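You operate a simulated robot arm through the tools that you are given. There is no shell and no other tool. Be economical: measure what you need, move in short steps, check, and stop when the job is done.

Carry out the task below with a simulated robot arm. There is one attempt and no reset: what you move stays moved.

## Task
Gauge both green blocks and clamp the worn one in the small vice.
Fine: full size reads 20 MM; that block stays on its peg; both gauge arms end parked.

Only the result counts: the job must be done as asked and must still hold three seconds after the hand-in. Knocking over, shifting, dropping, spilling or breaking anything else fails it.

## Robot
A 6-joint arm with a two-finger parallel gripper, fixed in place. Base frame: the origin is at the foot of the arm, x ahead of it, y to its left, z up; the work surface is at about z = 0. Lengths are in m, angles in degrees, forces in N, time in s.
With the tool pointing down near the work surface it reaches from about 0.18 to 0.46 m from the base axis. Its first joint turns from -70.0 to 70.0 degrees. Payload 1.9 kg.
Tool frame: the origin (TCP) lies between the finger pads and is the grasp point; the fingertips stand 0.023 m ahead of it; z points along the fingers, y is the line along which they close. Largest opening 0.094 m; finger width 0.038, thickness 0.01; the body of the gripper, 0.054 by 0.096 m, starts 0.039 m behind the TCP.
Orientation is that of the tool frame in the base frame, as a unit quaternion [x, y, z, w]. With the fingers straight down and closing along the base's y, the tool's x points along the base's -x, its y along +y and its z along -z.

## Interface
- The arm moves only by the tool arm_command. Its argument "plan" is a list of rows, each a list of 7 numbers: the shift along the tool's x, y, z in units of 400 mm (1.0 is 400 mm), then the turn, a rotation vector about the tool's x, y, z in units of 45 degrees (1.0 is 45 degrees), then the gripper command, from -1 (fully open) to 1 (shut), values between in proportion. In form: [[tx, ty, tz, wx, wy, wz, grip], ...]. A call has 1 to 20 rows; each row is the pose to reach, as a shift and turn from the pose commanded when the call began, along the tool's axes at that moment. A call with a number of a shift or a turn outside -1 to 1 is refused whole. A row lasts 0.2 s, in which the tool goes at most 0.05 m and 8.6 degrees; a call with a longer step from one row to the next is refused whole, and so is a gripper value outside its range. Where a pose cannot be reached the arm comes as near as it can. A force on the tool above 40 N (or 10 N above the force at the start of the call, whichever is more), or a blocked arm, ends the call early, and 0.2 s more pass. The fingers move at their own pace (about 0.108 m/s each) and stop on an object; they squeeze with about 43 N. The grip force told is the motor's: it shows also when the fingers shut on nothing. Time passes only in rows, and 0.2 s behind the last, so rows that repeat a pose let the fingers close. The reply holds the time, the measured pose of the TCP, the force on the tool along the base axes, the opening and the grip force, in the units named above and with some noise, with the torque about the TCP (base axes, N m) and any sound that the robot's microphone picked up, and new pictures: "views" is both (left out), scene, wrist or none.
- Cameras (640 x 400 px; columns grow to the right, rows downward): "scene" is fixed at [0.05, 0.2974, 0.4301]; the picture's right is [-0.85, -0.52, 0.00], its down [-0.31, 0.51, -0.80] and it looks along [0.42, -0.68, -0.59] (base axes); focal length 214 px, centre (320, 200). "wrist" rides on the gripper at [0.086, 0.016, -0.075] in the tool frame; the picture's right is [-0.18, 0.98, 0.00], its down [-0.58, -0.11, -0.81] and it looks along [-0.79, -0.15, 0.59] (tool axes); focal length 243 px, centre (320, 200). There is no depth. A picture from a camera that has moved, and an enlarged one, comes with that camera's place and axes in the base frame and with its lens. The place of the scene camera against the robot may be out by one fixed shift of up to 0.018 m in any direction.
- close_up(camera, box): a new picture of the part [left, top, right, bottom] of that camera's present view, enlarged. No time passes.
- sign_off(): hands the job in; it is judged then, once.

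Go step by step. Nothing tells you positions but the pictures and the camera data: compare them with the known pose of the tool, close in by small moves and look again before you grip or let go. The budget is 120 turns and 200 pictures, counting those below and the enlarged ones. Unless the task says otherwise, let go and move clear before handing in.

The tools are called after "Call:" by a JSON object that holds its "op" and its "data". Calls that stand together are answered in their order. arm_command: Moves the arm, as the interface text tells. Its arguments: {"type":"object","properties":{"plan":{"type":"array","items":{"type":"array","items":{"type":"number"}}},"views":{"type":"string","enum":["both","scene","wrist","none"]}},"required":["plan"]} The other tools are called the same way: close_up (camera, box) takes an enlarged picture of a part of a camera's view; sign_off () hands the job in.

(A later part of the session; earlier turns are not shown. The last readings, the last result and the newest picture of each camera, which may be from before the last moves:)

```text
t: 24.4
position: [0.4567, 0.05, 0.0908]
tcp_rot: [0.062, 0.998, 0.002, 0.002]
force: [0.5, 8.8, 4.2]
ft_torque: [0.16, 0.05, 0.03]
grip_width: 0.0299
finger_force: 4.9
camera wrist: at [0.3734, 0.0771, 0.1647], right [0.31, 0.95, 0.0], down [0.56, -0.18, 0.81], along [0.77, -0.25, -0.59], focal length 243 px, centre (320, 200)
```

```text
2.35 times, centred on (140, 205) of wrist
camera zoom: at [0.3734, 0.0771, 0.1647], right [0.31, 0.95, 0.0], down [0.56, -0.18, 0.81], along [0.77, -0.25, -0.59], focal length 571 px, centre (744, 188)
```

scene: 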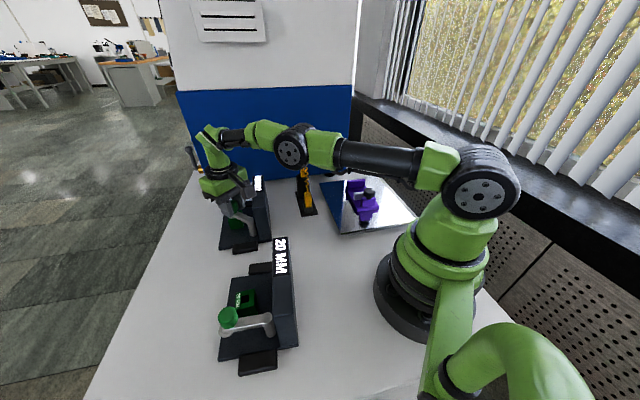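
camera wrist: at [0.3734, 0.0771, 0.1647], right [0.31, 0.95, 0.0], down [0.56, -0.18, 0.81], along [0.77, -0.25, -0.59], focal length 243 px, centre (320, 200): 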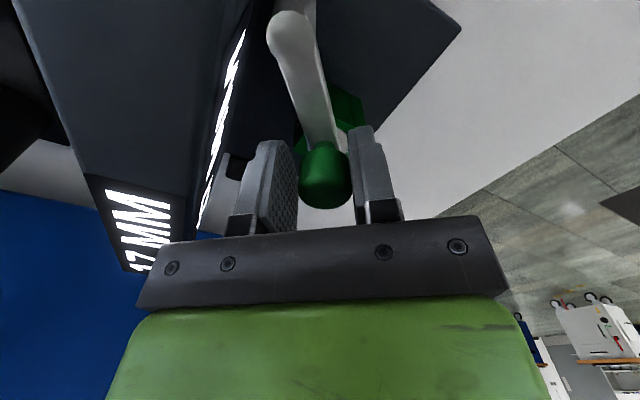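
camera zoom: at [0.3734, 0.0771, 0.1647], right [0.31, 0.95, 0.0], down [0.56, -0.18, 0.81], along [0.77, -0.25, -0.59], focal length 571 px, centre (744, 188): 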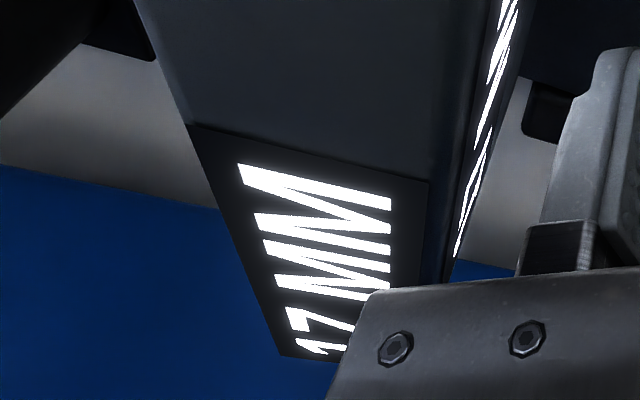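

Gauge 2 reads 17 MM: worn. Swing its arm back to parked.

Call:
{"op": "arm_command", "data": {"plan": [[0.0008, 0.0152, 0, 0, 0, -0.133, 0.45], [0.0032, 0.0301, 0, 0, 0, -0.267, 0.45], [0.0071, 0.0448, 0, 0, 0, -0.4, 0.45], [0.0125, 0.059, 0, 0, 0, -0.533, 0.45], [0.0194, 0.0725, 0, 0, 0, -0.667, 0.45], [0.0277, 0.0852, 0, 0, 0, -0.8, 0.45], [0.0372, 0.097, 0, 0, 0, -0.933, 0.45], [0.0372, 0.097, 0, 0, 0, -0.933, 0.45]], "views": "none"}}

Call:
{"op": "arm_command", "data": {"plan": [[0.0004, 0.0076, 0, 0, 0, -0.067, 0.45], [0.0014, 0.0202, 0, 0, 0, -0.178, 0.45], [0.0014, 0.0222, 0, 0, 0, -0.178, 0.45], [0.0014, 0.0222, 0, 0, 0, -0.178, 0.45]]}}

```text
t: 26.2
position: [0.4463, 0.0896, 0.0913]
tcp_rot: [-0.3, 0.954, 0.0, 0.001]
force: [-1.1, 0.4, 0.2]
ft_torque: [-0.03, 0.02, 0.0]
grip_width: 0.0259
finger_force: 0.0
```

```text
t: 27.2
position: [0.4417, 0.0949, 0.0906]
tcp_rot: [-0.366, 0.931, 0.0, 0.001]
force: [3.1, -3.5, 1.7]
ft_torque: [-0.05, -0.08, -0.01]
grip_width: 0.0283
finger_force: 2.2
camera wrist: at [0.3671, 0.0489, 0.1652], right [-0.53, 0.85, 0.0], down [0.5, 0.31, 0.81], along [0.68, 0.43, -0.59], focal length 243 px, centre (320, 200)
```

scene: 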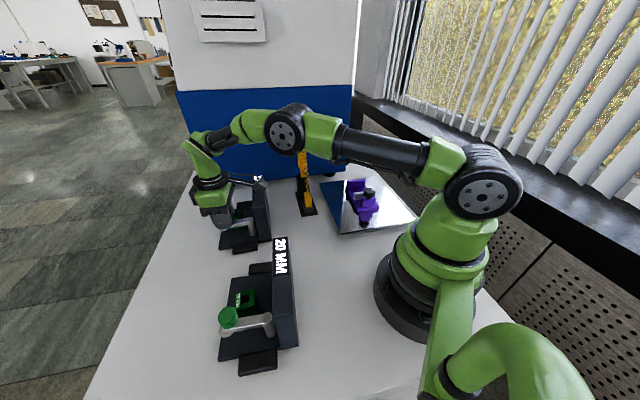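
wrist: 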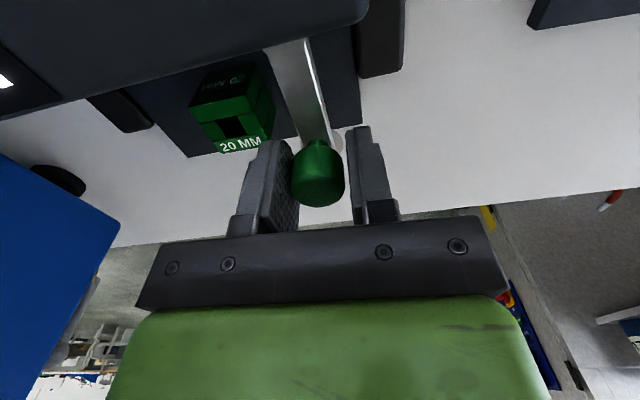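

Arm 2 is at its parked stop. Release, rise, and go look at the vice from above.

Call:
{"op": "arm_command", "data": {"plan": [[0, 0, 0, 0, 0, 0, 0.1], [0, 0, -0.06, 0, 0, 0, 0.1], [0, 0, -0.15, 0, 0, 0, 0.1], [0, 0, -0.25, 0, 0, 0.16, -0.5], [0, 0, -0.35, 0, 0, 0.32, -1], [0.0, 0, -0.45, 0, 0, 0.48, -1], [0, 0, -0.5, 0, 0, 0.64, -1], [0, 0, -0.5, 0, 0, 0.8, -1], [0, 0, -0.5, 0, 0, 0.956, -1], [0, 0, -0.5, 0, 0, 0.956, -1]], "views": "scene"}}

Call:
{"op": "arm_command", "data": {"plan": [[0.07, -0.09, 0, 0, 0, 0, -1], [0.14, -0.18, 0, 0, 0, 0, -1], [0.21, -0.27, 0, 0, 0, 0, -1], [0.28, -0.36, 0, 0, 0, 0, -1], [0.35, -0.45, 0, 0, 0, 0, -1], [0.42, -0.54, 0, 0, 0.15, 0, -1], [0.49, -0.63, 0, 0, 0.3, 0, -1], [0.55, -0.72, 0, 0, 0.45, 0, -1], [0.6, -0.8, 0.05, 0, 0.6, 0, -1], [0.6, -0.81, 0.1, 0, 0.68, 0, -1], [0.6, -0.81, 0.1, 0, 0.68, 0, -1]], "views": "wrist"}}

```text
t: 29.4
position: [0.4158, 0.1095, 0.2826]
tcp_rot: [0.004, 1.0, 0.003, 0.003]
force: [0.9, -0.5, -0.4]
ft_torque: [0.01, 0.03, 0.01]
grip_width: 0.0939
finger_force: 0.0
out of reach, approached as far as the arm can: row 5, 6, 7, 8, 9, 10
```

scene: 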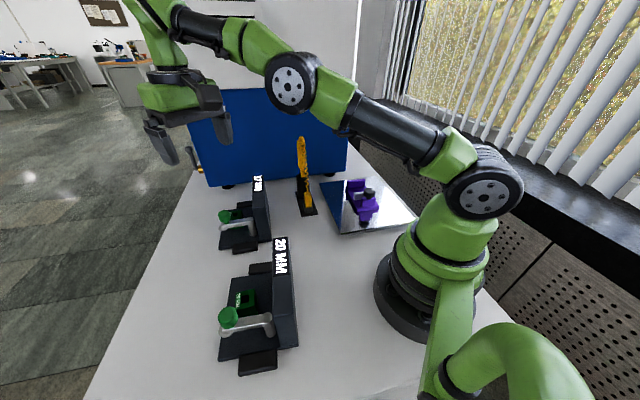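

```text
t: 31.8
position: [0.174, -0.2114, 0.2424]
tcp_rot: [0.0, 0.964, 0.001, -0.264]
force: [0.2, 0.0, 0.2]
ft_torque: [0.01, 0.01, 0.01]
grip_width: 0.0938
finger_force: 0.1
camera wrist: at [0.1374, -0.1958, 0.3501], right [0.16, 0.98, -0.09], down [0.91, -0.11, 0.4], along [0.38, -0.15, -0.91], focal length 243 px, centre (320, 200)
```

wrist: 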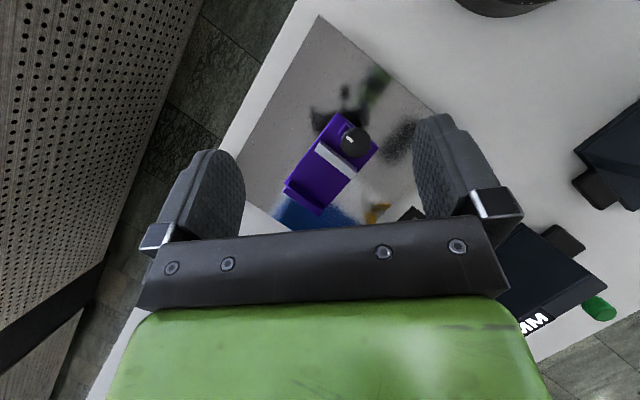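

Call:
{"op": "close_up", "data": {"camera": "wrist", "box": [260, 90, 420, 230]}}

Call:
{"op": "close_up", "data": {"camera": "scene", "box": [330, 165, 400, 235]}}

Call:
{"op": "close_up", "data": {"camera": "scene", "box": [200, 160, 300, 260]}}

```text
2.86 times, centred on (340, 160) of wrist
camera zoom: at [0.1374, -0.1958, 0.3501], right [0.16, 0.98, -0.09], down [0.91, -0.11, 0.4], along [0.38, -0.15, -0.91], focal length 693 px, centre (263, 314)
```

zoom: 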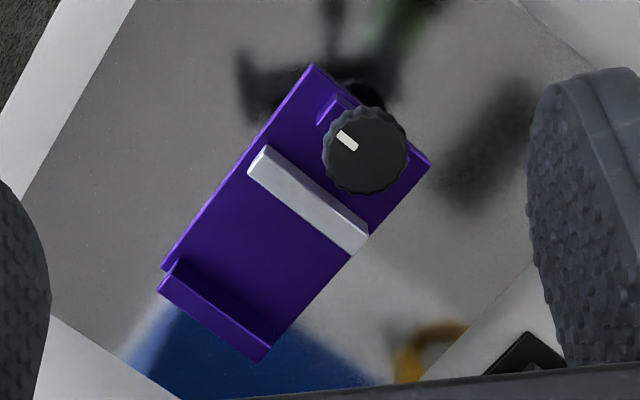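

```text
5.71 times, centred on (365, 200) of scene
camera zoom: at [0.05, 0.2974, 0.4301], right [-0.85, -0.52, 0.0], down [-0.31, 0.51, -0.8], along [0.42, -0.68, -0.59], focal length 1226 px, centre (63, 200)
```

zoom: 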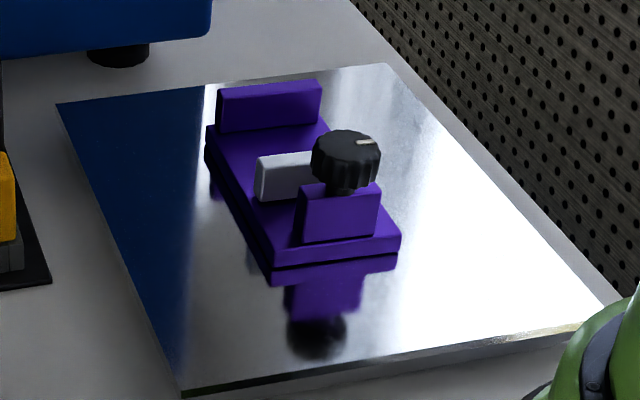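

```text
4.00 times, centred on (250, 210) of scene
camera zoom: at [0.05, 0.2974, 0.4301], right [-0.85, -0.52, 0.0], down [-0.31, 0.51, -0.8], along [0.42, -0.68, -0.59], focal length 858 px, centre (600, 160)
```

zoom: 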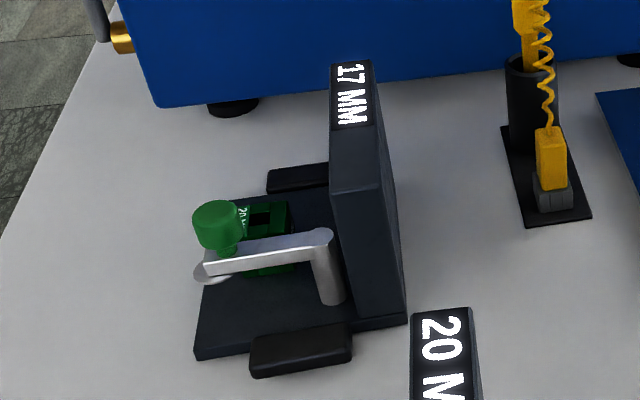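

Gauge 2 holds 17 MM and stayed in place. The vice has a gap of roughly 5–6 cm with a vertical-axis knob. I'll move over the gap with the drop yaw to measure it with a second view.

Call:
{"op": "arm_command", "data": {"plan": [[-0.055, -0.018, 0.02, 0, -0.17, 0, -1], [-0.11, -0.036, 0.04, 0, -0.34, 0, -1], [-0.165, -0.054, 0.06, 0, -0.51, 0, -1], [-0.22, -0.0715, 0.08, 0, -0.68, 0, -1], [-0.22, -0.0715, 0.08, 0, -0.68, 0, -1]], "views": "none"}}

Call:
{"op": "arm_command", "data": {"plan": [[0, 0, 0, 0, 0, 0.17, -1], [0, 0, 0, 0, 0, 0.34, -1], [0, 0, 0, 0, 0, 0.51, -1], [0, 0, 0, 0, 0, 0.68, -1], [0, 0, 0, 0, 0, 0.85, -1], [0, 0, 0, 0, 0, 1, -1], [0, 0, 0, 0, 0, 1, -1]], "views": "wrist"}}

```text
t: 33.0
position: [0.234, -0.2412, 0.1694]
tcp_rot: [0.002, 1.0, 0.0, 0.0]
force: [-0.3, -0.1, 0.3]
ft_torque: [0.01, -0.01, -0.02]
grip_width: 0.0941
finger_force: 0.1
```

```text
t: 34.6
position: [0.2348, -0.2416, 0.171]
tcp_rot: [0.385, 0.923, 0.001, 0.0]
force: [-0.3, -0.8, -0.3]
ft_torque: [-0.03, -0.01, -0.02]
grip_width: 0.0942
finger_force: 0.1
camera wrist: at [0.1857, -0.1687, 0.245], right [0.83, 0.56, 0.0], down [0.33, -0.49, 0.81], along [0.45, -0.67, -0.59], focal length 243 px, centre (320, 200)
```

wrist: 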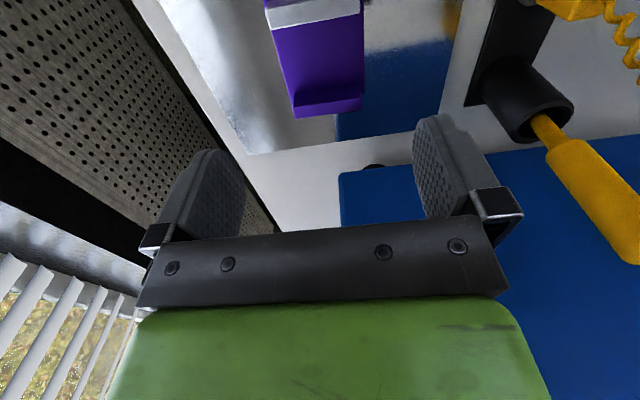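

Call:
{"op": "close_up", "data": {"camera": "wrist", "box": [240, 0, 400, 120]}}

```text
3.33 times, centred on (320, 60) of wrist
camera zoom: at [0.1857, -0.1687, 0.245], right [0.83, 0.56, 0.0], down [0.33, -0.49, 0.81], along [0.45, -0.67, -0.59], focal length 809 px, centre (320, 667)
```

zoom: 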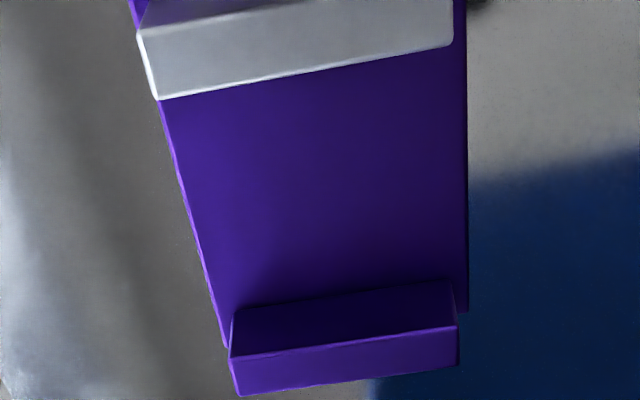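

Measured: vice jaw tops z≈0.062, floor ≈0.042, gap centre (0.234, −0.239), gap axis −46.7°, so pure translation from gauge to vice works. Now back over gauge 2's block, going around the yellow handle.

Call:
{"op": "arm_command", "data": {"plan": [[0.06, 0.07, -0.06, 0, 0, 0, -1], [0.13, 0.15, -0.1, 0, 0, 0, -1], [0.2, 0.22, -0.1, 0, 0, 0, -1], [0.27, 0.3, -0.1, 0, 0, 0, -1], [0.34, 0.38, -0.1, 0, 0, 0, -1], [0.3975, 0.45, -0.1, 0, 0, 0, -1], [0.34, 0.54, -0.1, 0, 0, 0.01, -1], [0.29, 0.63, -0.1, 0, 0, 0.02, -0.6], [0.25, 0.72, -0.1, 0, 0, 0.04, -0.2], [0.2, 0.8, -0.1, 0, 0, 0.044, -0.2], [0.15, 0.87, -0.1, 0, 0, 0.044, -0.2], [0.116, 0.929, -0.05, 0, 0, 0.044, -0.2], [0.116, 0.929, -0.03, 0, 0, 0.044, -0.2], [0.116, 0.929, 0, 0, 0, 0.044, -0.2]]}}

```text
t: 37.6
position: [0.4546, 0.0537, 0.1756]
tcp_rot: [0.4, 0.917, 0.002, 0.001]
force: [0.2, -0.4, 0.0]
ft_torque: [0.02, 0.01, 0.02]
grip_width: 0.0565
finger_force: 0.1
out of reach, approached as far as the arm can: row 12, 13, 14
camera wrist: at [0.4079, 0.1294, 0.2502], right [0.85, 0.53, 0.0], down [0.31, -0.5, 0.81], along [0.43, -0.68, -0.59], focal length 243 px, centre (320, 200)
```

scene: 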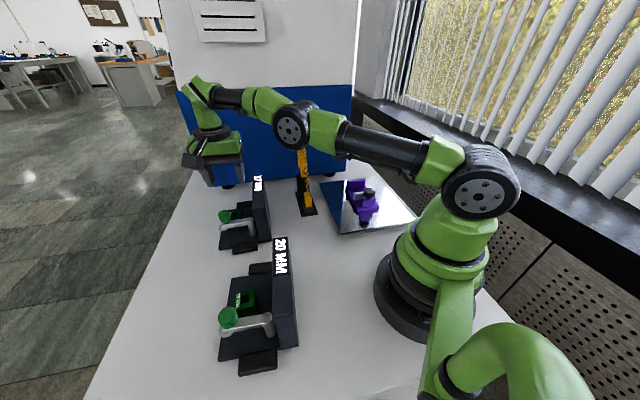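
wrist: 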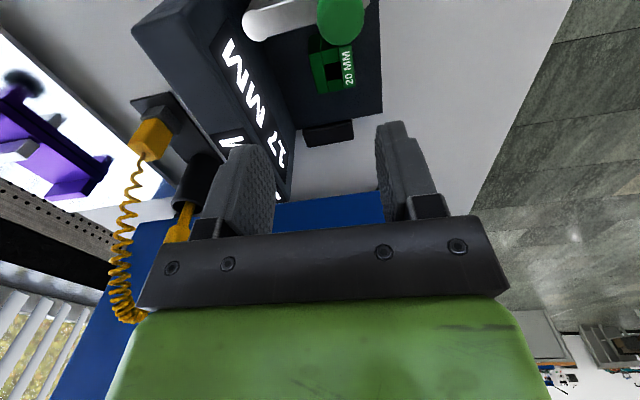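

Block refined to ≈(0.470, 0.053), top ≈0.045. At this height the reach falls short; lower heights may reach further, so I descend to z=0.10 and check.

Call:
{"op": "arm_command", "data": {"plan": [[-0.0275, 0.027, 0.08, 0, 0, 0, -0.1], [-0.0275, 0.027, 0.14, 0, 0, 0, -0.1], [-0.0275, 0.027, 0.189, 0, 0, 0, -0.1], [-0.0275, 0.027, 0.189, 0, 0, 0, -0.1]]}}

Call:
{"op": "close_up", "data": {"camera": "wrist", "box": [220, 40, 440, 200]}}

Call:
{"op": "close_up", "data": {"camera": "scene", "box": [170, 140, 290, 260]}}

```text
t: 38.6
position: [0.4593, 0.054, 0.1056]
tcp_rot: [0.401, 0.916, 0.002, 0.001]
force: [0.5, -0.6, -0.8]
ft_torque: [0.01, -0.02, -0.01]
grip_width: 0.0517
finger_force: 0.1
out of reach, approached as far as the arm can: row 1, 2, 3, 4
camera wrist: at [0.4128, 0.1284, 0.1801], right [0.85, 0.53, 0.0], down [0.31, -0.5, 0.81], along [0.43, -0.68, -0.59], focal length 243 px, centre (320, 200)
```

scene: 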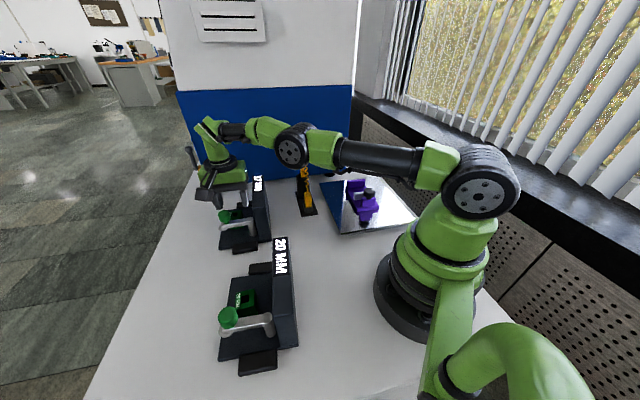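
wrist: 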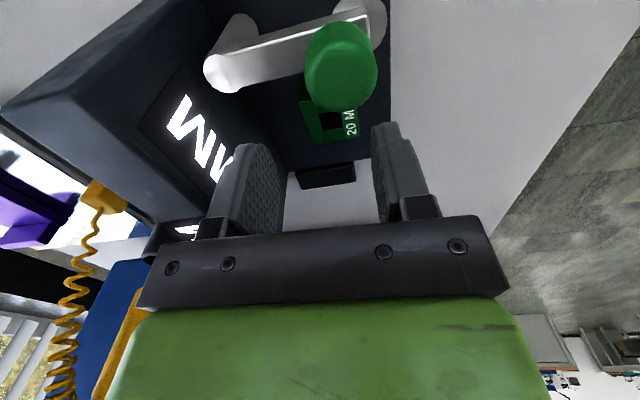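

```text
2.50 times, centred on (330, 120) of wrist
camera zoom: at [0.4128, 0.1284, 0.1801], right [0.85, 0.53, 0.0], down [0.31, -0.5, 0.81], along [0.43, -0.68, -0.59], focal length 606 px, centre (295, 400)
```

zoom: 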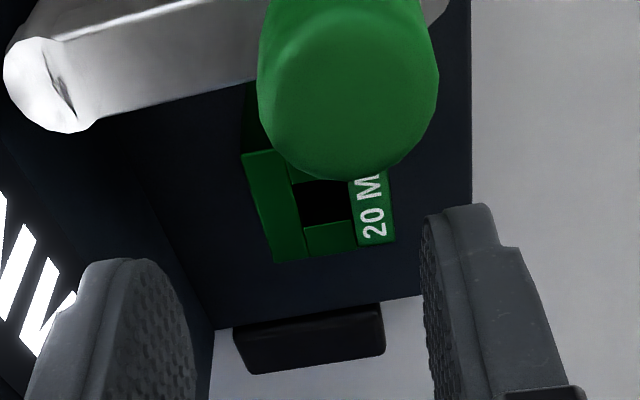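

```text
3.33 times, centred on (230, 200) of scene
camera zoom: at [0.05, 0.2974, 0.4301], right [-0.85, -0.52, 0.0], down [-0.31, 0.51, -0.8], along [0.42, -0.68, -0.59], focal length 715 px, centre (620, 200)
```

zoom: 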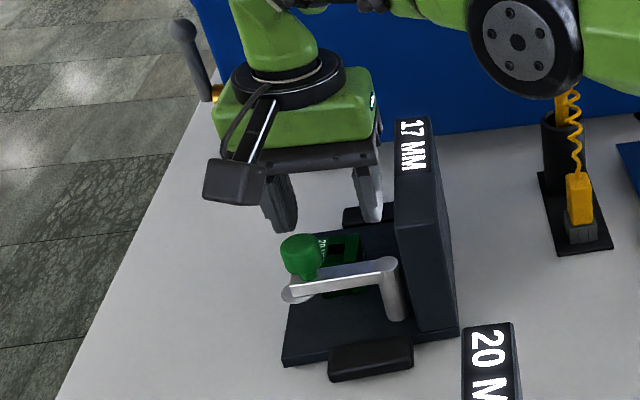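

Reach is ~11 mm short with a vertical tool. A tilt of about 7° about the closing axis (tips leaning away from the knob) should extend it while keeping pads flush with the block.

Call:
{"op": "arm_command", "data": {"plan": [[-0.008, 0.006, 0, 0, -0.08, 0, -0.1], [-0.0237, 0.018, 0, 0, -0.17, 0, -0.1], [-0.0237, 0.018, 0, 0, -0.17, 0, -0.1], [-0.0237, 0.018, 0, 0, -0.17, 0, -0.1]], "views": "wrist"}}

Call:
{"op": "close_up", "data": {"camera": "wrist", "box": [220, 40, 440, 200]}}

```text
t: 39.6
position: [0.4718, 0.053, 0.106]
tcp_rot: [0.399, 0.914, -0.026, 0.062]
force: [-0.3, -0.8, 0.0]
ft_torque: [0.0, 0.01, -0.04]
grip_width: 0.0517
finger_force: 0.0
camera wrist: at [0.4178, 0.1343, 0.1678], right [0.84, 0.53, 0.03], down [0.24, -0.42, 0.88], along [0.48, -0.73, -0.48], focal length 243 px, centre (320, 200)
```

wrist: 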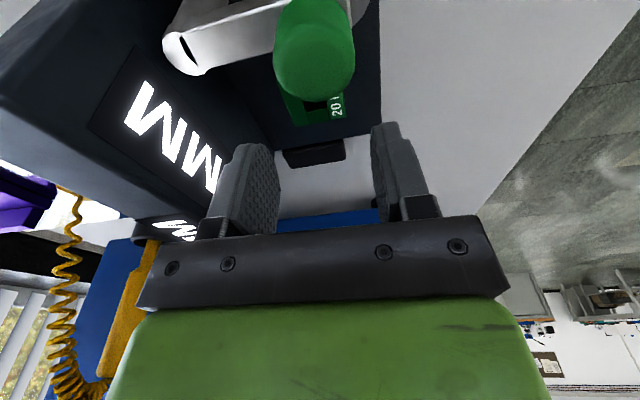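

```text
2.50 times, centred on (330, 120) of wrist
camera zoom: at [0.4178, 0.1343, 0.1678], right [0.84, 0.53, 0.03], down [0.24, -0.42, 0.88], along [0.48, -0.73, -0.48], focal length 606 px, centre (295, 400)
```

zoom: 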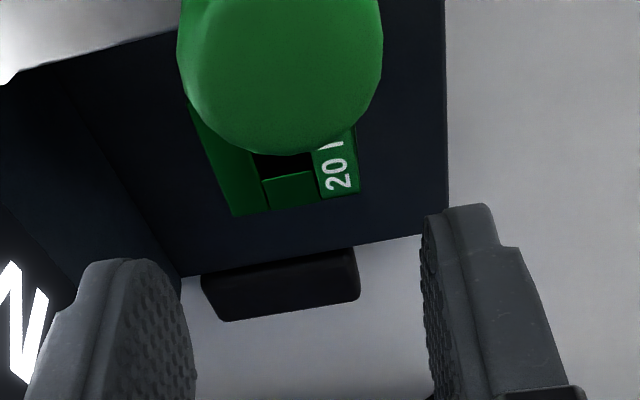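

Reached, and block centre checks at ≈(0.4707, 0.0524). Descend vertically 5 cm with fingers open, then check.

Call:
{"op": "arm_command", "data": {"plan": [[0.0055, -0.003, 0.041, 0, 0, 0, -0.1], [0.011, -0.003, 0.082, 0, 0, 0, -0.1], [0.0166, -0.003, 0.124, 0, 0, 0, -0.1], [0.0166, -0.003, 0.124, 0, 0, 0, -0.1]]}}

Call:
{"op": "close_up", "data": {"camera": "scene", "box": [180, 150, 290, 260]}}

```text
t: 40.6
position: [0.4691, 0.0516, 0.0552]
tcp_rot: [0.399, 0.914, -0.025, 0.062]
force: [-0.1, -0.1, -0.1]
ft_torque: [-0.01, 0.01, -0.04]
grip_width: 0.0514
finger_force: 0.0
camera wrist: at [0.4164, 0.1336, 0.1175], right [0.85, 0.53, 0.03], down [0.24, -0.42, 0.88], along [0.48, -0.73, -0.48], focal length 243 px, centre (320, 200)
```

scene: 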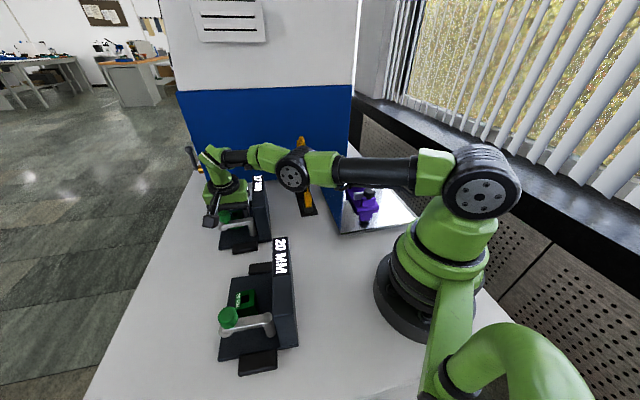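
wrist: 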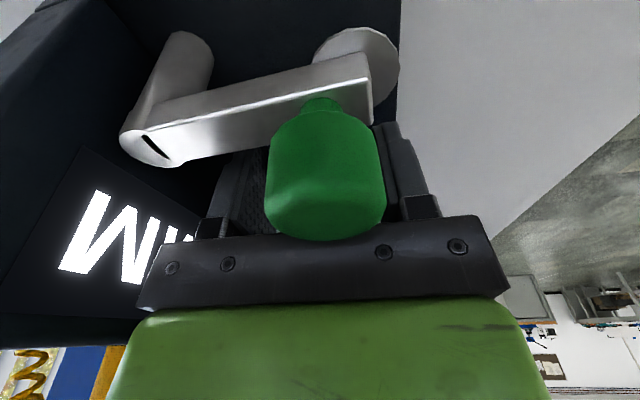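

```text
3.64 times, centred on (235, 205) of scene
camera zoom: at [0.05, 0.2974, 0.4301], right [-0.85, -0.52, 0.0], down [-0.31, 0.51, -0.8], along [0.42, -0.68, -0.59], focal length 780 px, centre (629, 182)
```

zoom: 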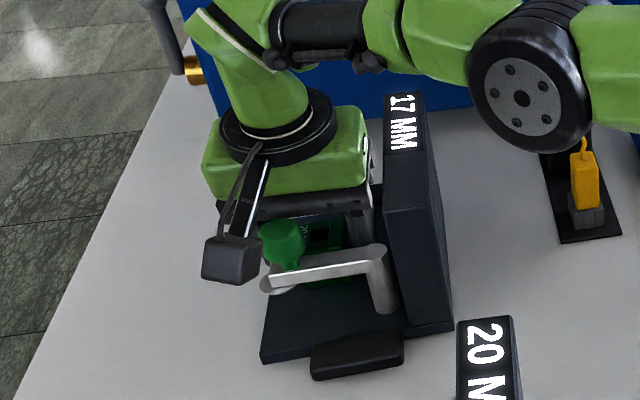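

No contact so far. Close to ~36 mm first and watch the side forces.

Call:
{"op": "arm_command", "data": {"plan": [[0, 0, 0, 0, 0, 0, 0.1], [0, 0, 0, 0, 0, 0, 0.23], [0, 0, 0, 0, 0, 0, 0.23]], "views": "none"}}

Call:
{"op": "close_up", "data": {"camera": "wrist", "box": [200, 80, 440, 240]}}

Call:
{"op": "close_up", "data": {"camera": "scene", "box": [210, 190, 270, 250]}}

```text
t: 41.4
position: [0.4677, 0.0525, 0.0553]
tcp_rot: [0.4, 0.914, -0.025, 0.061]
force: [-0.6, 0.0, -1.0]
ft_torque: [0.0, 0.0, 0.05]
grip_width: 0.0361
finger_force: 0.0
```

```text
2.50 times, centred on (320, 160) of wrist
camera zoom: at [0.4164, 0.1336, 0.1176], right [0.85, 0.53, 0.03], down [0.24, -0.42, 0.88], along [0.48, -0.73, -0.48], focal length 606 px, centre (320, 300)
```

zoom: 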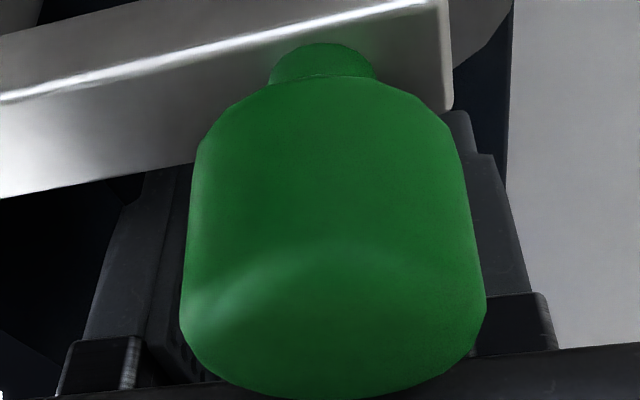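

```text
6.67 times, centred on (240, 220) of scene
camera zoom: at [0.05, 0.2974, 0.4301], right [-0.85, -0.52, 0.0], down [-0.31, 0.51, -0.8], along [0.42, -0.68, -0.59], focal length 1430 px, centre (853, 67)
```

zoom: 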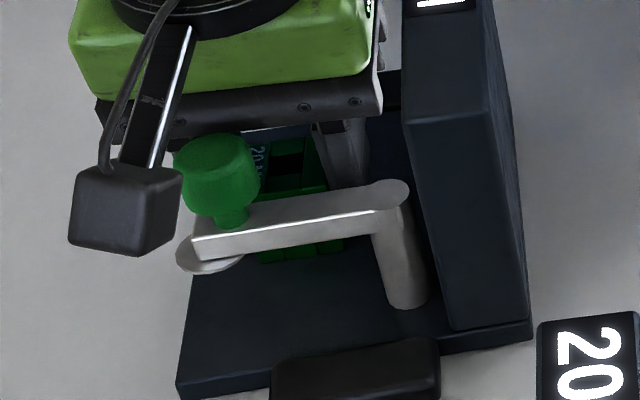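

Still free; tighten in smaller increments.

Call:
{"op": "arm_command", "data": {"plan": [[0, 0, 0, 0, 0, 0, 0.3], [0, 0, 0, 0, 0, 0, 0.3]], "views": "none"}}

Call:
{"op": "arm_command", "data": {"plan": [[0, 0, 0, 0, 0, 0, 0.36], [0, 0, 0, 0, 0, 0, 0.36]], "views": "none"}}

```text
t: 42.0
position: [0.4693, 0.053, 0.0567]
tcp_rot: [0.4, 0.914, -0.025, 0.061]
force: [-0.7, -0.3, 1.1]
ft_torque: [-0.04, 0.01, -0.01]
grip_width: 0.034
finger_force: 22.9
```

```text
t: 42.6
position: [0.469, 0.0522, 0.0554]
tcp_rot: [0.4, 0.914, -0.025, 0.061]
force: [1.3, -0.6, 0.9]
ft_torque: [-0.07, -0.01, -0.02]
grip_width: 0.0333
finger_force: 43.1
```

Gripped at 33 mm with negligible side load. Lift straight up.

Call:
{"op": "arm_command", "data": {"plan": [[0, 0, 0, 0, 0, 0, 1], [-0.005, 0, -0.037, 0, 0, 0, 1], [-0.0133, 0, -0.099, 0, 0, 0, 1], [-0.02, 0, -0.1487, 0, 0, 0, 1], [-0.02, 0, -0.1487, 0, 0, 0, 1]]}}

```text
t: 43.8
position: [0.4712, 0.0523, 0.1146]
tcp_rot: [0.399, 0.914, -0.026, 0.062]
force: [0.1, -0.3, -0.5]
ft_torque: [-0.01, 0.01, 0.0]
grip_width: 0.0334
finger_force: 42.8
camera wrist: at [0.4184, 0.133, 0.1773], right [0.84, 0.53, 0.03], down [0.24, -0.42, 0.88], along [0.48, -0.73, -0.48], focal length 243 px, centre (320, 200)
```

scene: 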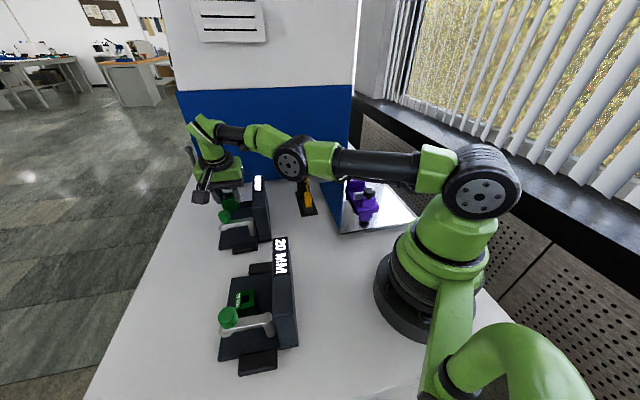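
wrist: 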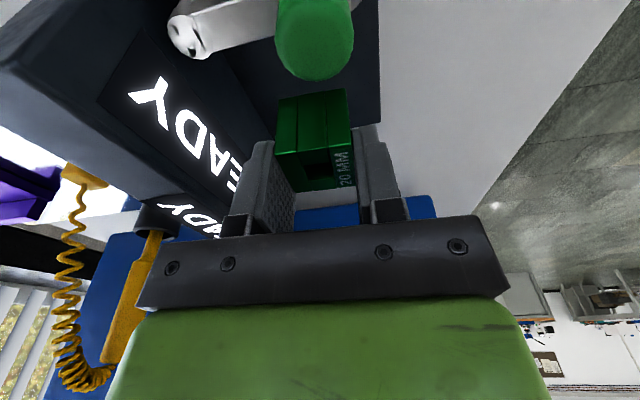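

The block is off its peg. Continue rising while drawing slightly inward.

Call:
{"op": "arm_command", "data": {"plan": [[-0.003, -0.005, -0.05, 0, 0, 0, 1], [0.005, -0.02, -0.12, 0, 0, 0, 1], [0.0137, -0.04, -0.2, 0, 0, 0, 1], [0.0137, -0.045, -0.25, 0, 0, 0, 1], [0.0137, -0.045, -0.25, 0, 0, 0, 1]]}}

Call:
{"op": "close_up", "data": {"camera": "wrist", "box": [220, 80, 420, 240]}}

Call:
{"op": "close_up", "data": {"camera": "scene", "box": [170, 120, 290, 260]}}

```text
t: 45.0
position: [0.4585, 0.0559, 0.2186]
tcp_rot: [0.399, 0.914, -0.025, 0.062]
force: [0.0, 0.2, -0.8]
ft_torque: [-0.02, -0.03, -0.01]
grip_width: 0.0335
finger_force: 43.2
out of reach, approached as far as the arm can: row 2, 3, 4, 5
camera wrist: at [0.405, 0.1368, 0.2791], right [0.84, 0.53, 0.03], down [0.24, -0.42, 0.88], along [0.48, -0.73, -0.48], focal length 243 px, centre (320, 200)
```

scene: 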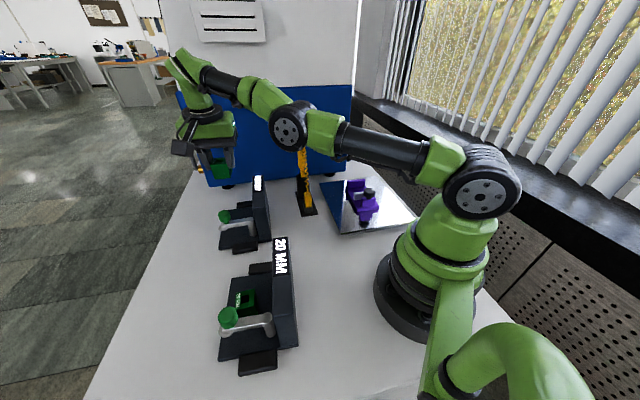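
wrist: 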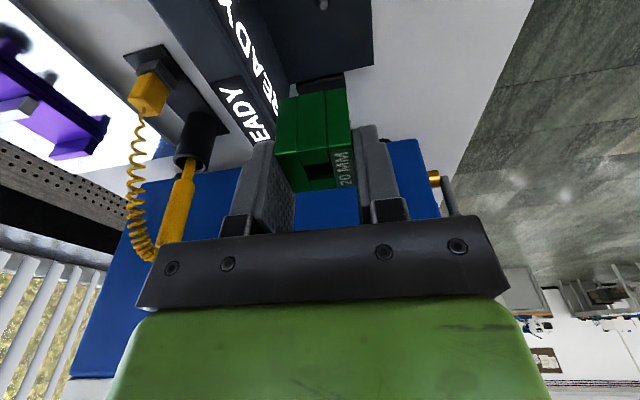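

```text
2.50 times, centred on (320, 160) of wrist
camera zoom: at [0.405, 0.1368, 0.2791], right [0.84, 0.53, 0.03], down [0.24, -0.42, 0.88], along [0.48, -0.73, -0.48], focal length 606 px, centre (320, 300)
```

zoom: 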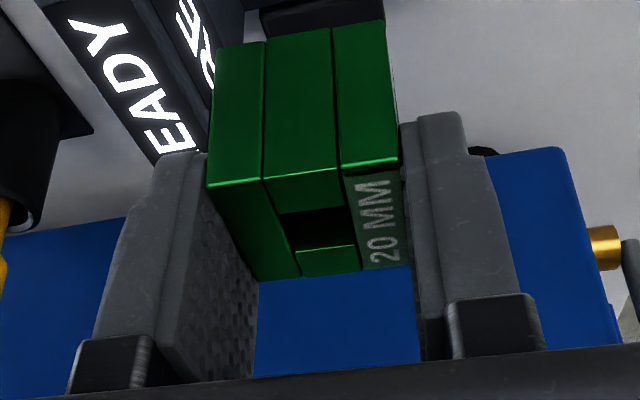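

```text
2.86 times, centred on (230, 190) of scene
camera zoom: at [0.05, 0.2974, 0.4301], right [-0.85, -0.52, 0.0], down [-0.31, 0.51, -0.8], along [0.42, -0.68, -0.59], focal length 613 px, centre (577, 229)
```

zoom: 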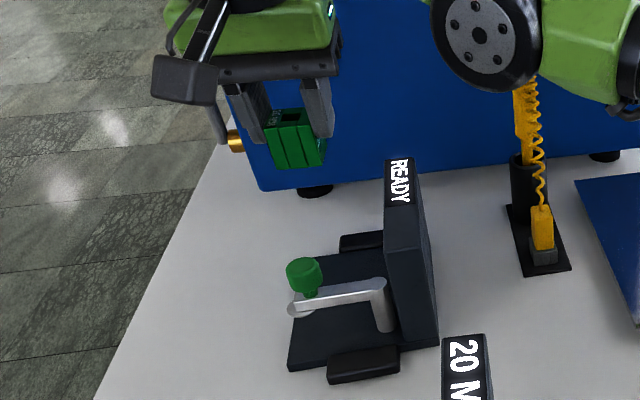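

Block bottom is ≈45 mm below the TCP; so seating TCP height in the vice is ≈0.086. Gauge 2 is untouched. Carry the block over to above the vice, avoiding the yellow handle.

Call:
{"op": "arm_command", "data": {"plan": [[0.05, -0.095, -0.007, 0, 0, 0, 1], [0.1, -0.19, -0.014, 0, 0, 0, 1], [0.15, -0.286, -0.02, 0, 0, 0, 1], [0.2, -0.381, -0.027, 0, 0, 0, 1], [0.25, -0.477, -0.034, 0, 0, 0, 1], [0.18, -0.55, -0.024, 0, 0, 0, 1], [0.11, -0.622, -0.014, 0, 0, 0, 1], [0.04, -0.695, -0.005, 0, 0, 0, 1], [-0.03, -0.767, 0.005, 0, 0, 0, 1], [-0.1, -0.84, 0.015, 0, 0, 0, 1], [-0.178, -0.913, 0.024, 0, 0, 0, 1], [-0.165, -0.913, 0.12, 0, 0, 0, 1], [-0.165, -0.913, 0.12, 0, 0, 0, 1]]}}

Call:
{"op": "close_up", "data": {"camera": "wrist", "box": [220, 0, 420, 200]}}

Call:
{"op": "close_up", "data": {"camera": "scene", "box": [310, 120, 420, 240]}}

```text
t: 47.8
position: [0.2989, -0.2514, 0.386]
tcp_rot: [0.4, 0.914, -0.025, 0.059]
force: [4.4, 2.5, -0.2]
ft_torque: [-0.08, 0.52, -0.6]
grip_width: 0.033
finger_force: 43.2
out of reach, approached as far as the arm can: row 1, 2, 3, 4, 5, 6, 7, 8, 9, 10, 11, 12, 13
camera wrist: at [0.2469, -0.1702, 0.4488], right [0.85, 0.53, 0.02], down [0.24, -0.42, 0.87], along [0.48, -0.73, -0.49], focal length 243 px, centre (320, 200)
```

scene: 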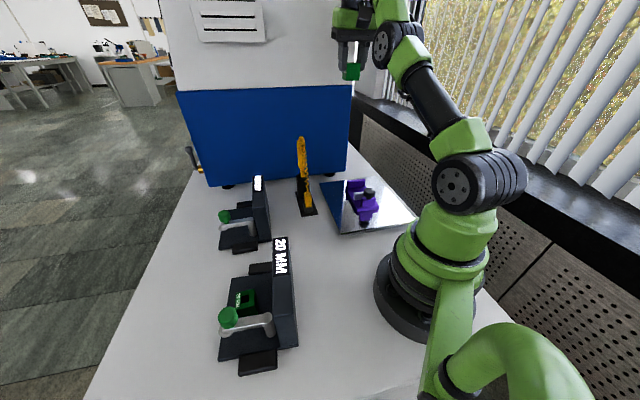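
wrist: 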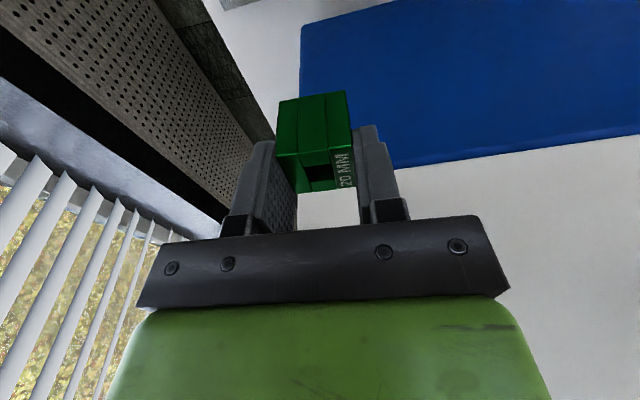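

```text
2.00 times, centred on (320, 100) of wrist
camera zoom: at [0.2469, -0.1702, 0.4488], right [0.85, 0.53, 0.02], down [0.24, -0.42, 0.87], along [0.48, -0.73, -0.49], focal length 485 px, centre (320, 400)
```

zoom: 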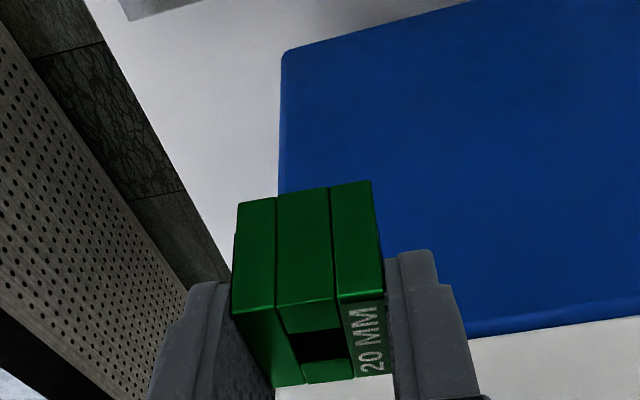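

```text
3.33 times, centred on (365, 180) of scene
camera zoom: at [0.05, 0.2974, 0.4301], right [-0.85, -0.52, 0.0], down [-0.31, 0.51, -0.8], along [0.42, -0.68, -0.59], focal length 715 px, centre (170, 267)
```

zoom: 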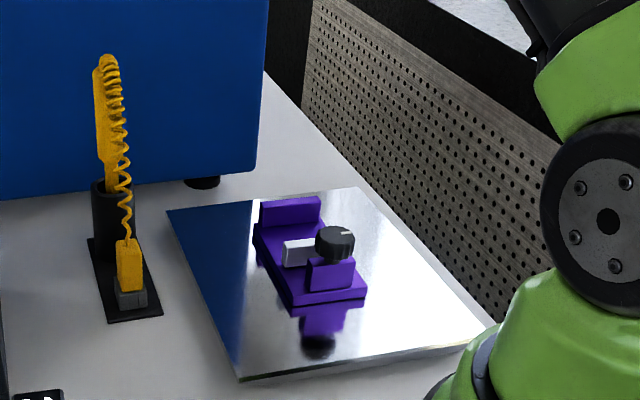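

The arm drifted high owing to reach clipping; let me settle and recheck the pose.

Call:
{"op": "arm_command", "data": {"plan": [[0, 0, 0, 0, 0, 0, 1], [0, 0, 0, 0, 0, 0, 1]], "views": "scene"}}

```text
t: 48.4
position: [0.2988, -0.2518, 0.3863]
tcp_rot: [0.4, 0.914, -0.024, 0.059]
force: [4.7, 0.2, -0.3]
ft_torque: [-0.09, 0.42, -0.54]
grip_width: 0.0333
finger_force: 43.5
```

scene: 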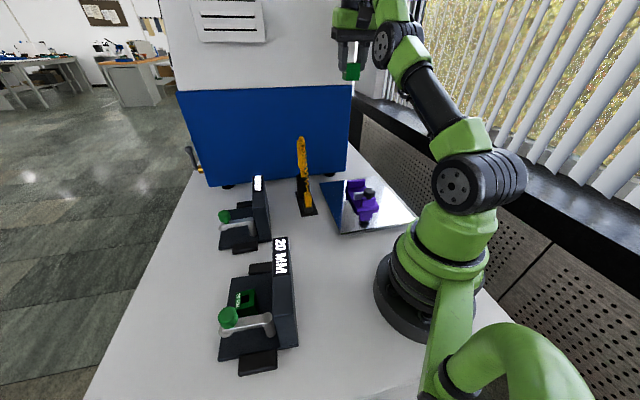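

A small steady contact force suggests the camera stalk is brushing the robot's own forearm. I'll go straight down to free it.

Call:
{"op": "arm_command", "data": {"plan": [[0.008, 0, 0.06, 0, 0, 0, 1], [0.02, 0, 0.15, 0, 0, 0, 1], [0.032, 0, 0.24, 0, 0, 0, 1], [0.043, 0, 0.322, 0, 0, 0, 1], [0.043, 0, 0.322, 0, 0, 0, 1]], "views": "both"}}

```text
t: 49.6
position: [0.2993, -0.2513, 0.3853]
tcp_rot: [0.399, 0.915, -0.024, 0.059]
force: [4.8, -0.6, -1.8]
ft_torque: [-0.02, 0.37, -0.4]
grip_width: 0.0333
finger_force: 42.9
out of reach, approached as far as the arm can: row 1, 2, 3, 4, 5
camera wrist: at [0.247, -0.1702, 0.4487], right [0.85, 0.53, 0.02], down [0.24, -0.42, 0.87], along [0.48, -0.73, -0.49], focal length 243 px, centre (320, 200)
```

scene: 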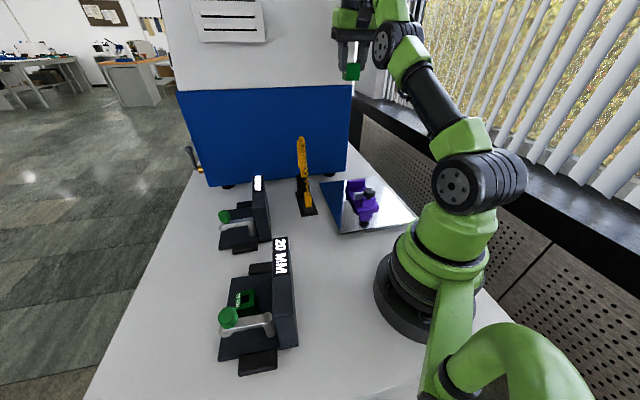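
wrist: 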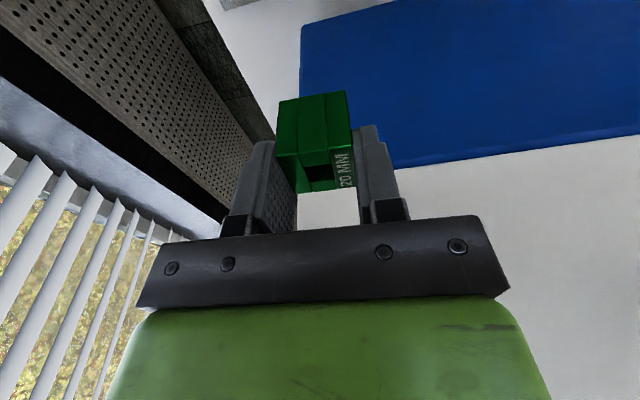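

The solver seems stuck at a joint limit. At this height I can safely change orientation; try removing the tilt and moving slightly outward.

Call:
{"op": "arm_command", "data": {"plan": [[0, 0, 0, 0, 0.08, 0, 1], [0, 0, 0, 0, 0.17, 0, 1], [0, 0, 0, 0, 0.17, 0, 1]], "views": "none"}}

Call:
{"op": "arm_command", "data": {"plan": [[0, 0, 0.05, 0, 0, 0, 1], [0, 0, 0.1, 0, 0, 0, 1], [0, 0, 0.1, 0, 0, 0, 1]], "views": "none"}}

```text
t: 50.4
position: [0.2992, -0.2518, 0.387]
tcp_rot: [0.399, 0.915, -0.025, 0.059]
force: [4.0, 0.1, -1.2]
ft_torque: [-0.06, 0.34, -0.43]
grip_width: 0.0335
finger_force: 43.1
out of reach, approached as far as the arm can: row 1, 2, 3
```

```text
t: 51.2
position: [0.2999, -0.2516, 0.3861]
tcp_rot: [0.399, 0.915, -0.025, 0.059]
force: [4.2, -1.0, -0.4]
ft_torque: [-0.03, 0.38, -0.41]
grip_width: 0.0331
finger_force: 43.1
out of reach, approached as far as the arm can: row 1, 2, 3
```

It looks like the elbow flipped through the straight pose while I rose at the reach limit. I'll retrace part of the path to undo this.

Call:
{"op": "arm_command", "data": {"plan": [[0.041, 0.1, 0.045, 0, 0, 0, 1], [0.082, 0.2, 0.09, 0, 0, 0, 1], [0.123, 0.3, 0.135, 0, 0, 0, 1], [0.164, 0.402, 0.18, 0, 0, 0, 1], [0.164, 0.402, 0.18, 0, 0, 0, 1]], "views": "scene"}}

```text
t: 52.4
position: [0.381, -0.099, 0.3766]
tcp_rot: [0.4, 0.914, -0.025, 0.056]
force: [-0.3, 0.4, -0.7]
ft_torque: [0.02, -0.03, 0.02]
grip_width: 0.0333
finger_force: 42.7
out of reach, approached as far as the arm can: row 1, 2, 3, 4, 5
```

scene: 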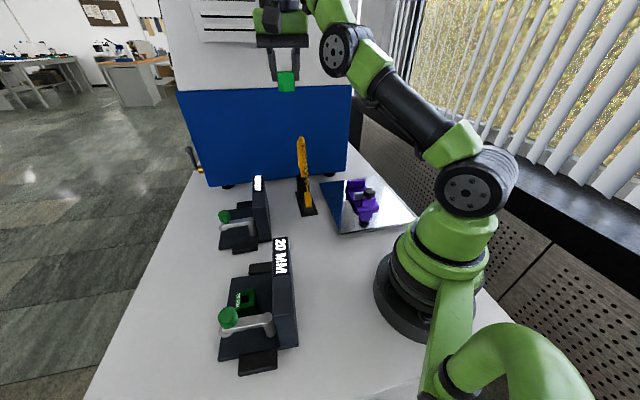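

Arm seems straight with the elbow held at a limit. I'll go to full reach over the free area between gauges, then command downward motion at full stretch so the elbow bends back the right way.

Call:
{"op": "arm_command", "data": {"plan": [[0.053, 0.095, -0.007, 0, 0, 0, 1], [0.106, 0.19, -0.014, 0, 0, 0, 1], [0.16, 0.286, -0.021, 0, 0, 0, 1], [0.213, 0.381, -0.029, 0, 0, 0, 1], [0.266, 0.477, -0.036, 0, 0, 0, 1], [0.319, 0.572, -0.043, 0, 0, 0, 1], [0.335, 0.572, 0.08, 0, 0, 0, 1], [0.35, 0.572, 0.2, 0, 0, 0, 1], [0.365, 0.572, 0.31, 0, 0, 0, 1], [0.365, 0.572, 0.31, 0, 0, 0, 1]], "views": "scene"}}

```text
t: 54.6
position: [0.4316, 0.1456, 0.2334]
tcp_rot: [0.4, 0.914, -0.025, 0.058]
force: [0.5, -0.3, -0.5]
ft_torque: [0.01, 0.02, 0.01]
grip_width: 0.0332
finger_force: 42.8
out of reach, approached as far as the arm can: row 2, 3, 4, 5, 6, 7, 8, 9, 10
```

scene: 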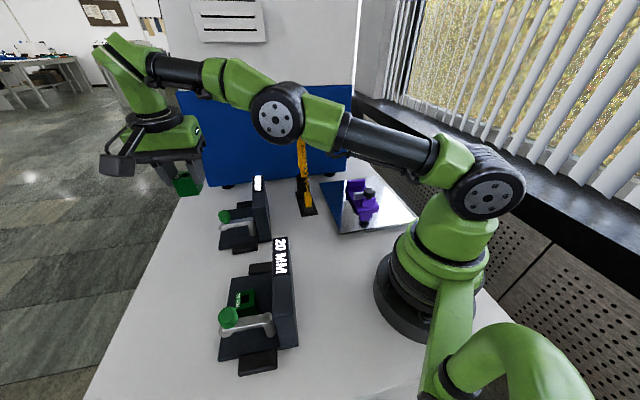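

Now stretched straight; push further down then inward and see whether the elbow follows.

Call:
{"op": "arm_command", "data": {"plan": [[0.01, 0.0, 0.08, 0, 0, 0, 1], [0.04, -0.04, 0.11, 0, 0, 0, 1], [0.1, -0.1, 0.1, 0, 0, 0, 1], [0.1, -0.1, 0.1, 0, 0, 0, 1]], "views": "scene"}}

```text
t: 55.6
position: [0.377, 0.1461, 0.1913]
tcp_rot: [0.399, 0.915, -0.025, 0.058]
force: [0.2, 0.5, -1.1]
ft_torque: [-0.01, -0.01, -0.04]
grip_width: 0.0333
finger_force: 43.2
```

scene: 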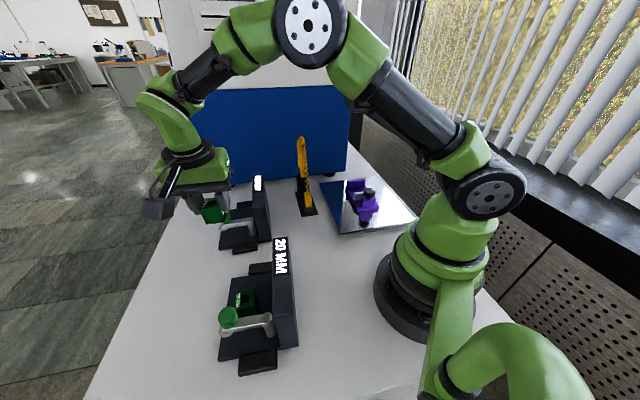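

Elbow is back in its normal bend. Now carry the block, keeping well inside reach, to above the vice.

Call:
{"op": "arm_command", "data": {"plan": [[-0.0133, 0, -0.099, 0, 0, 0, 1], [-0.03, -0.1, -0.097, 0, 0, 0, 1], [-0.05, -0.2, -0.094, 0, 0, 0, 1], [-0.07, -0.3, -0.091, 0, 0, 0, 1], [-0.085, -0.37, -0.09, 0, 0, 0, 1], [-0.098, -0.4445, -0.088, 0, 0, 0, 1], [-0.16, -0.52, -0.08, 0, 0, 0, 1], [-0.225, -0.6, -0.07, 0, 0, 0, 1], [-0.29, -0.68, -0.062, 0, 0, 0, 1], [-0.36, -0.76, -0.053, 0, 0, 0, 1], [-0.425, -0.84, -0.044, 0, 0, 0, 1], [-0.4925, -0.917, -0.035, 0, 0, 0, 1], [-0.4925, -0.917, -0.035, 0, 0, 0, 1]]}}

```text
t: 58.4
position: [0.2395, -0.2485, 0.2301]
tcp_rot: [0.4, 0.914, -0.025, 0.06]
force: [0.3, -0.2, -1.3]
ft_torque: [0.01, 0.01, 0.01]
grip_width: 0.0332
finger_force: 43.0
camera wrist: at [0.1858, -0.1666, 0.2927], right [0.84, 0.53, 0.02], down [0.24, -0.42, 0.87], along [0.48, -0.73, -0.49], focal length 243 px, centre (320, 200)
```

scene: 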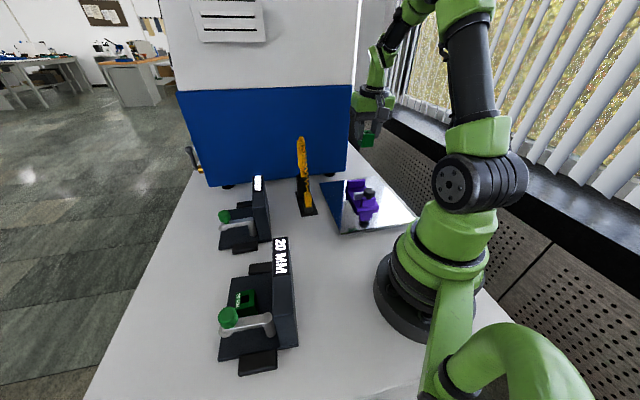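
wrist: 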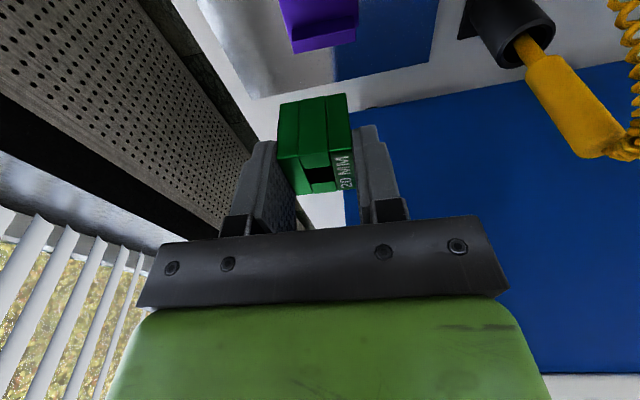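

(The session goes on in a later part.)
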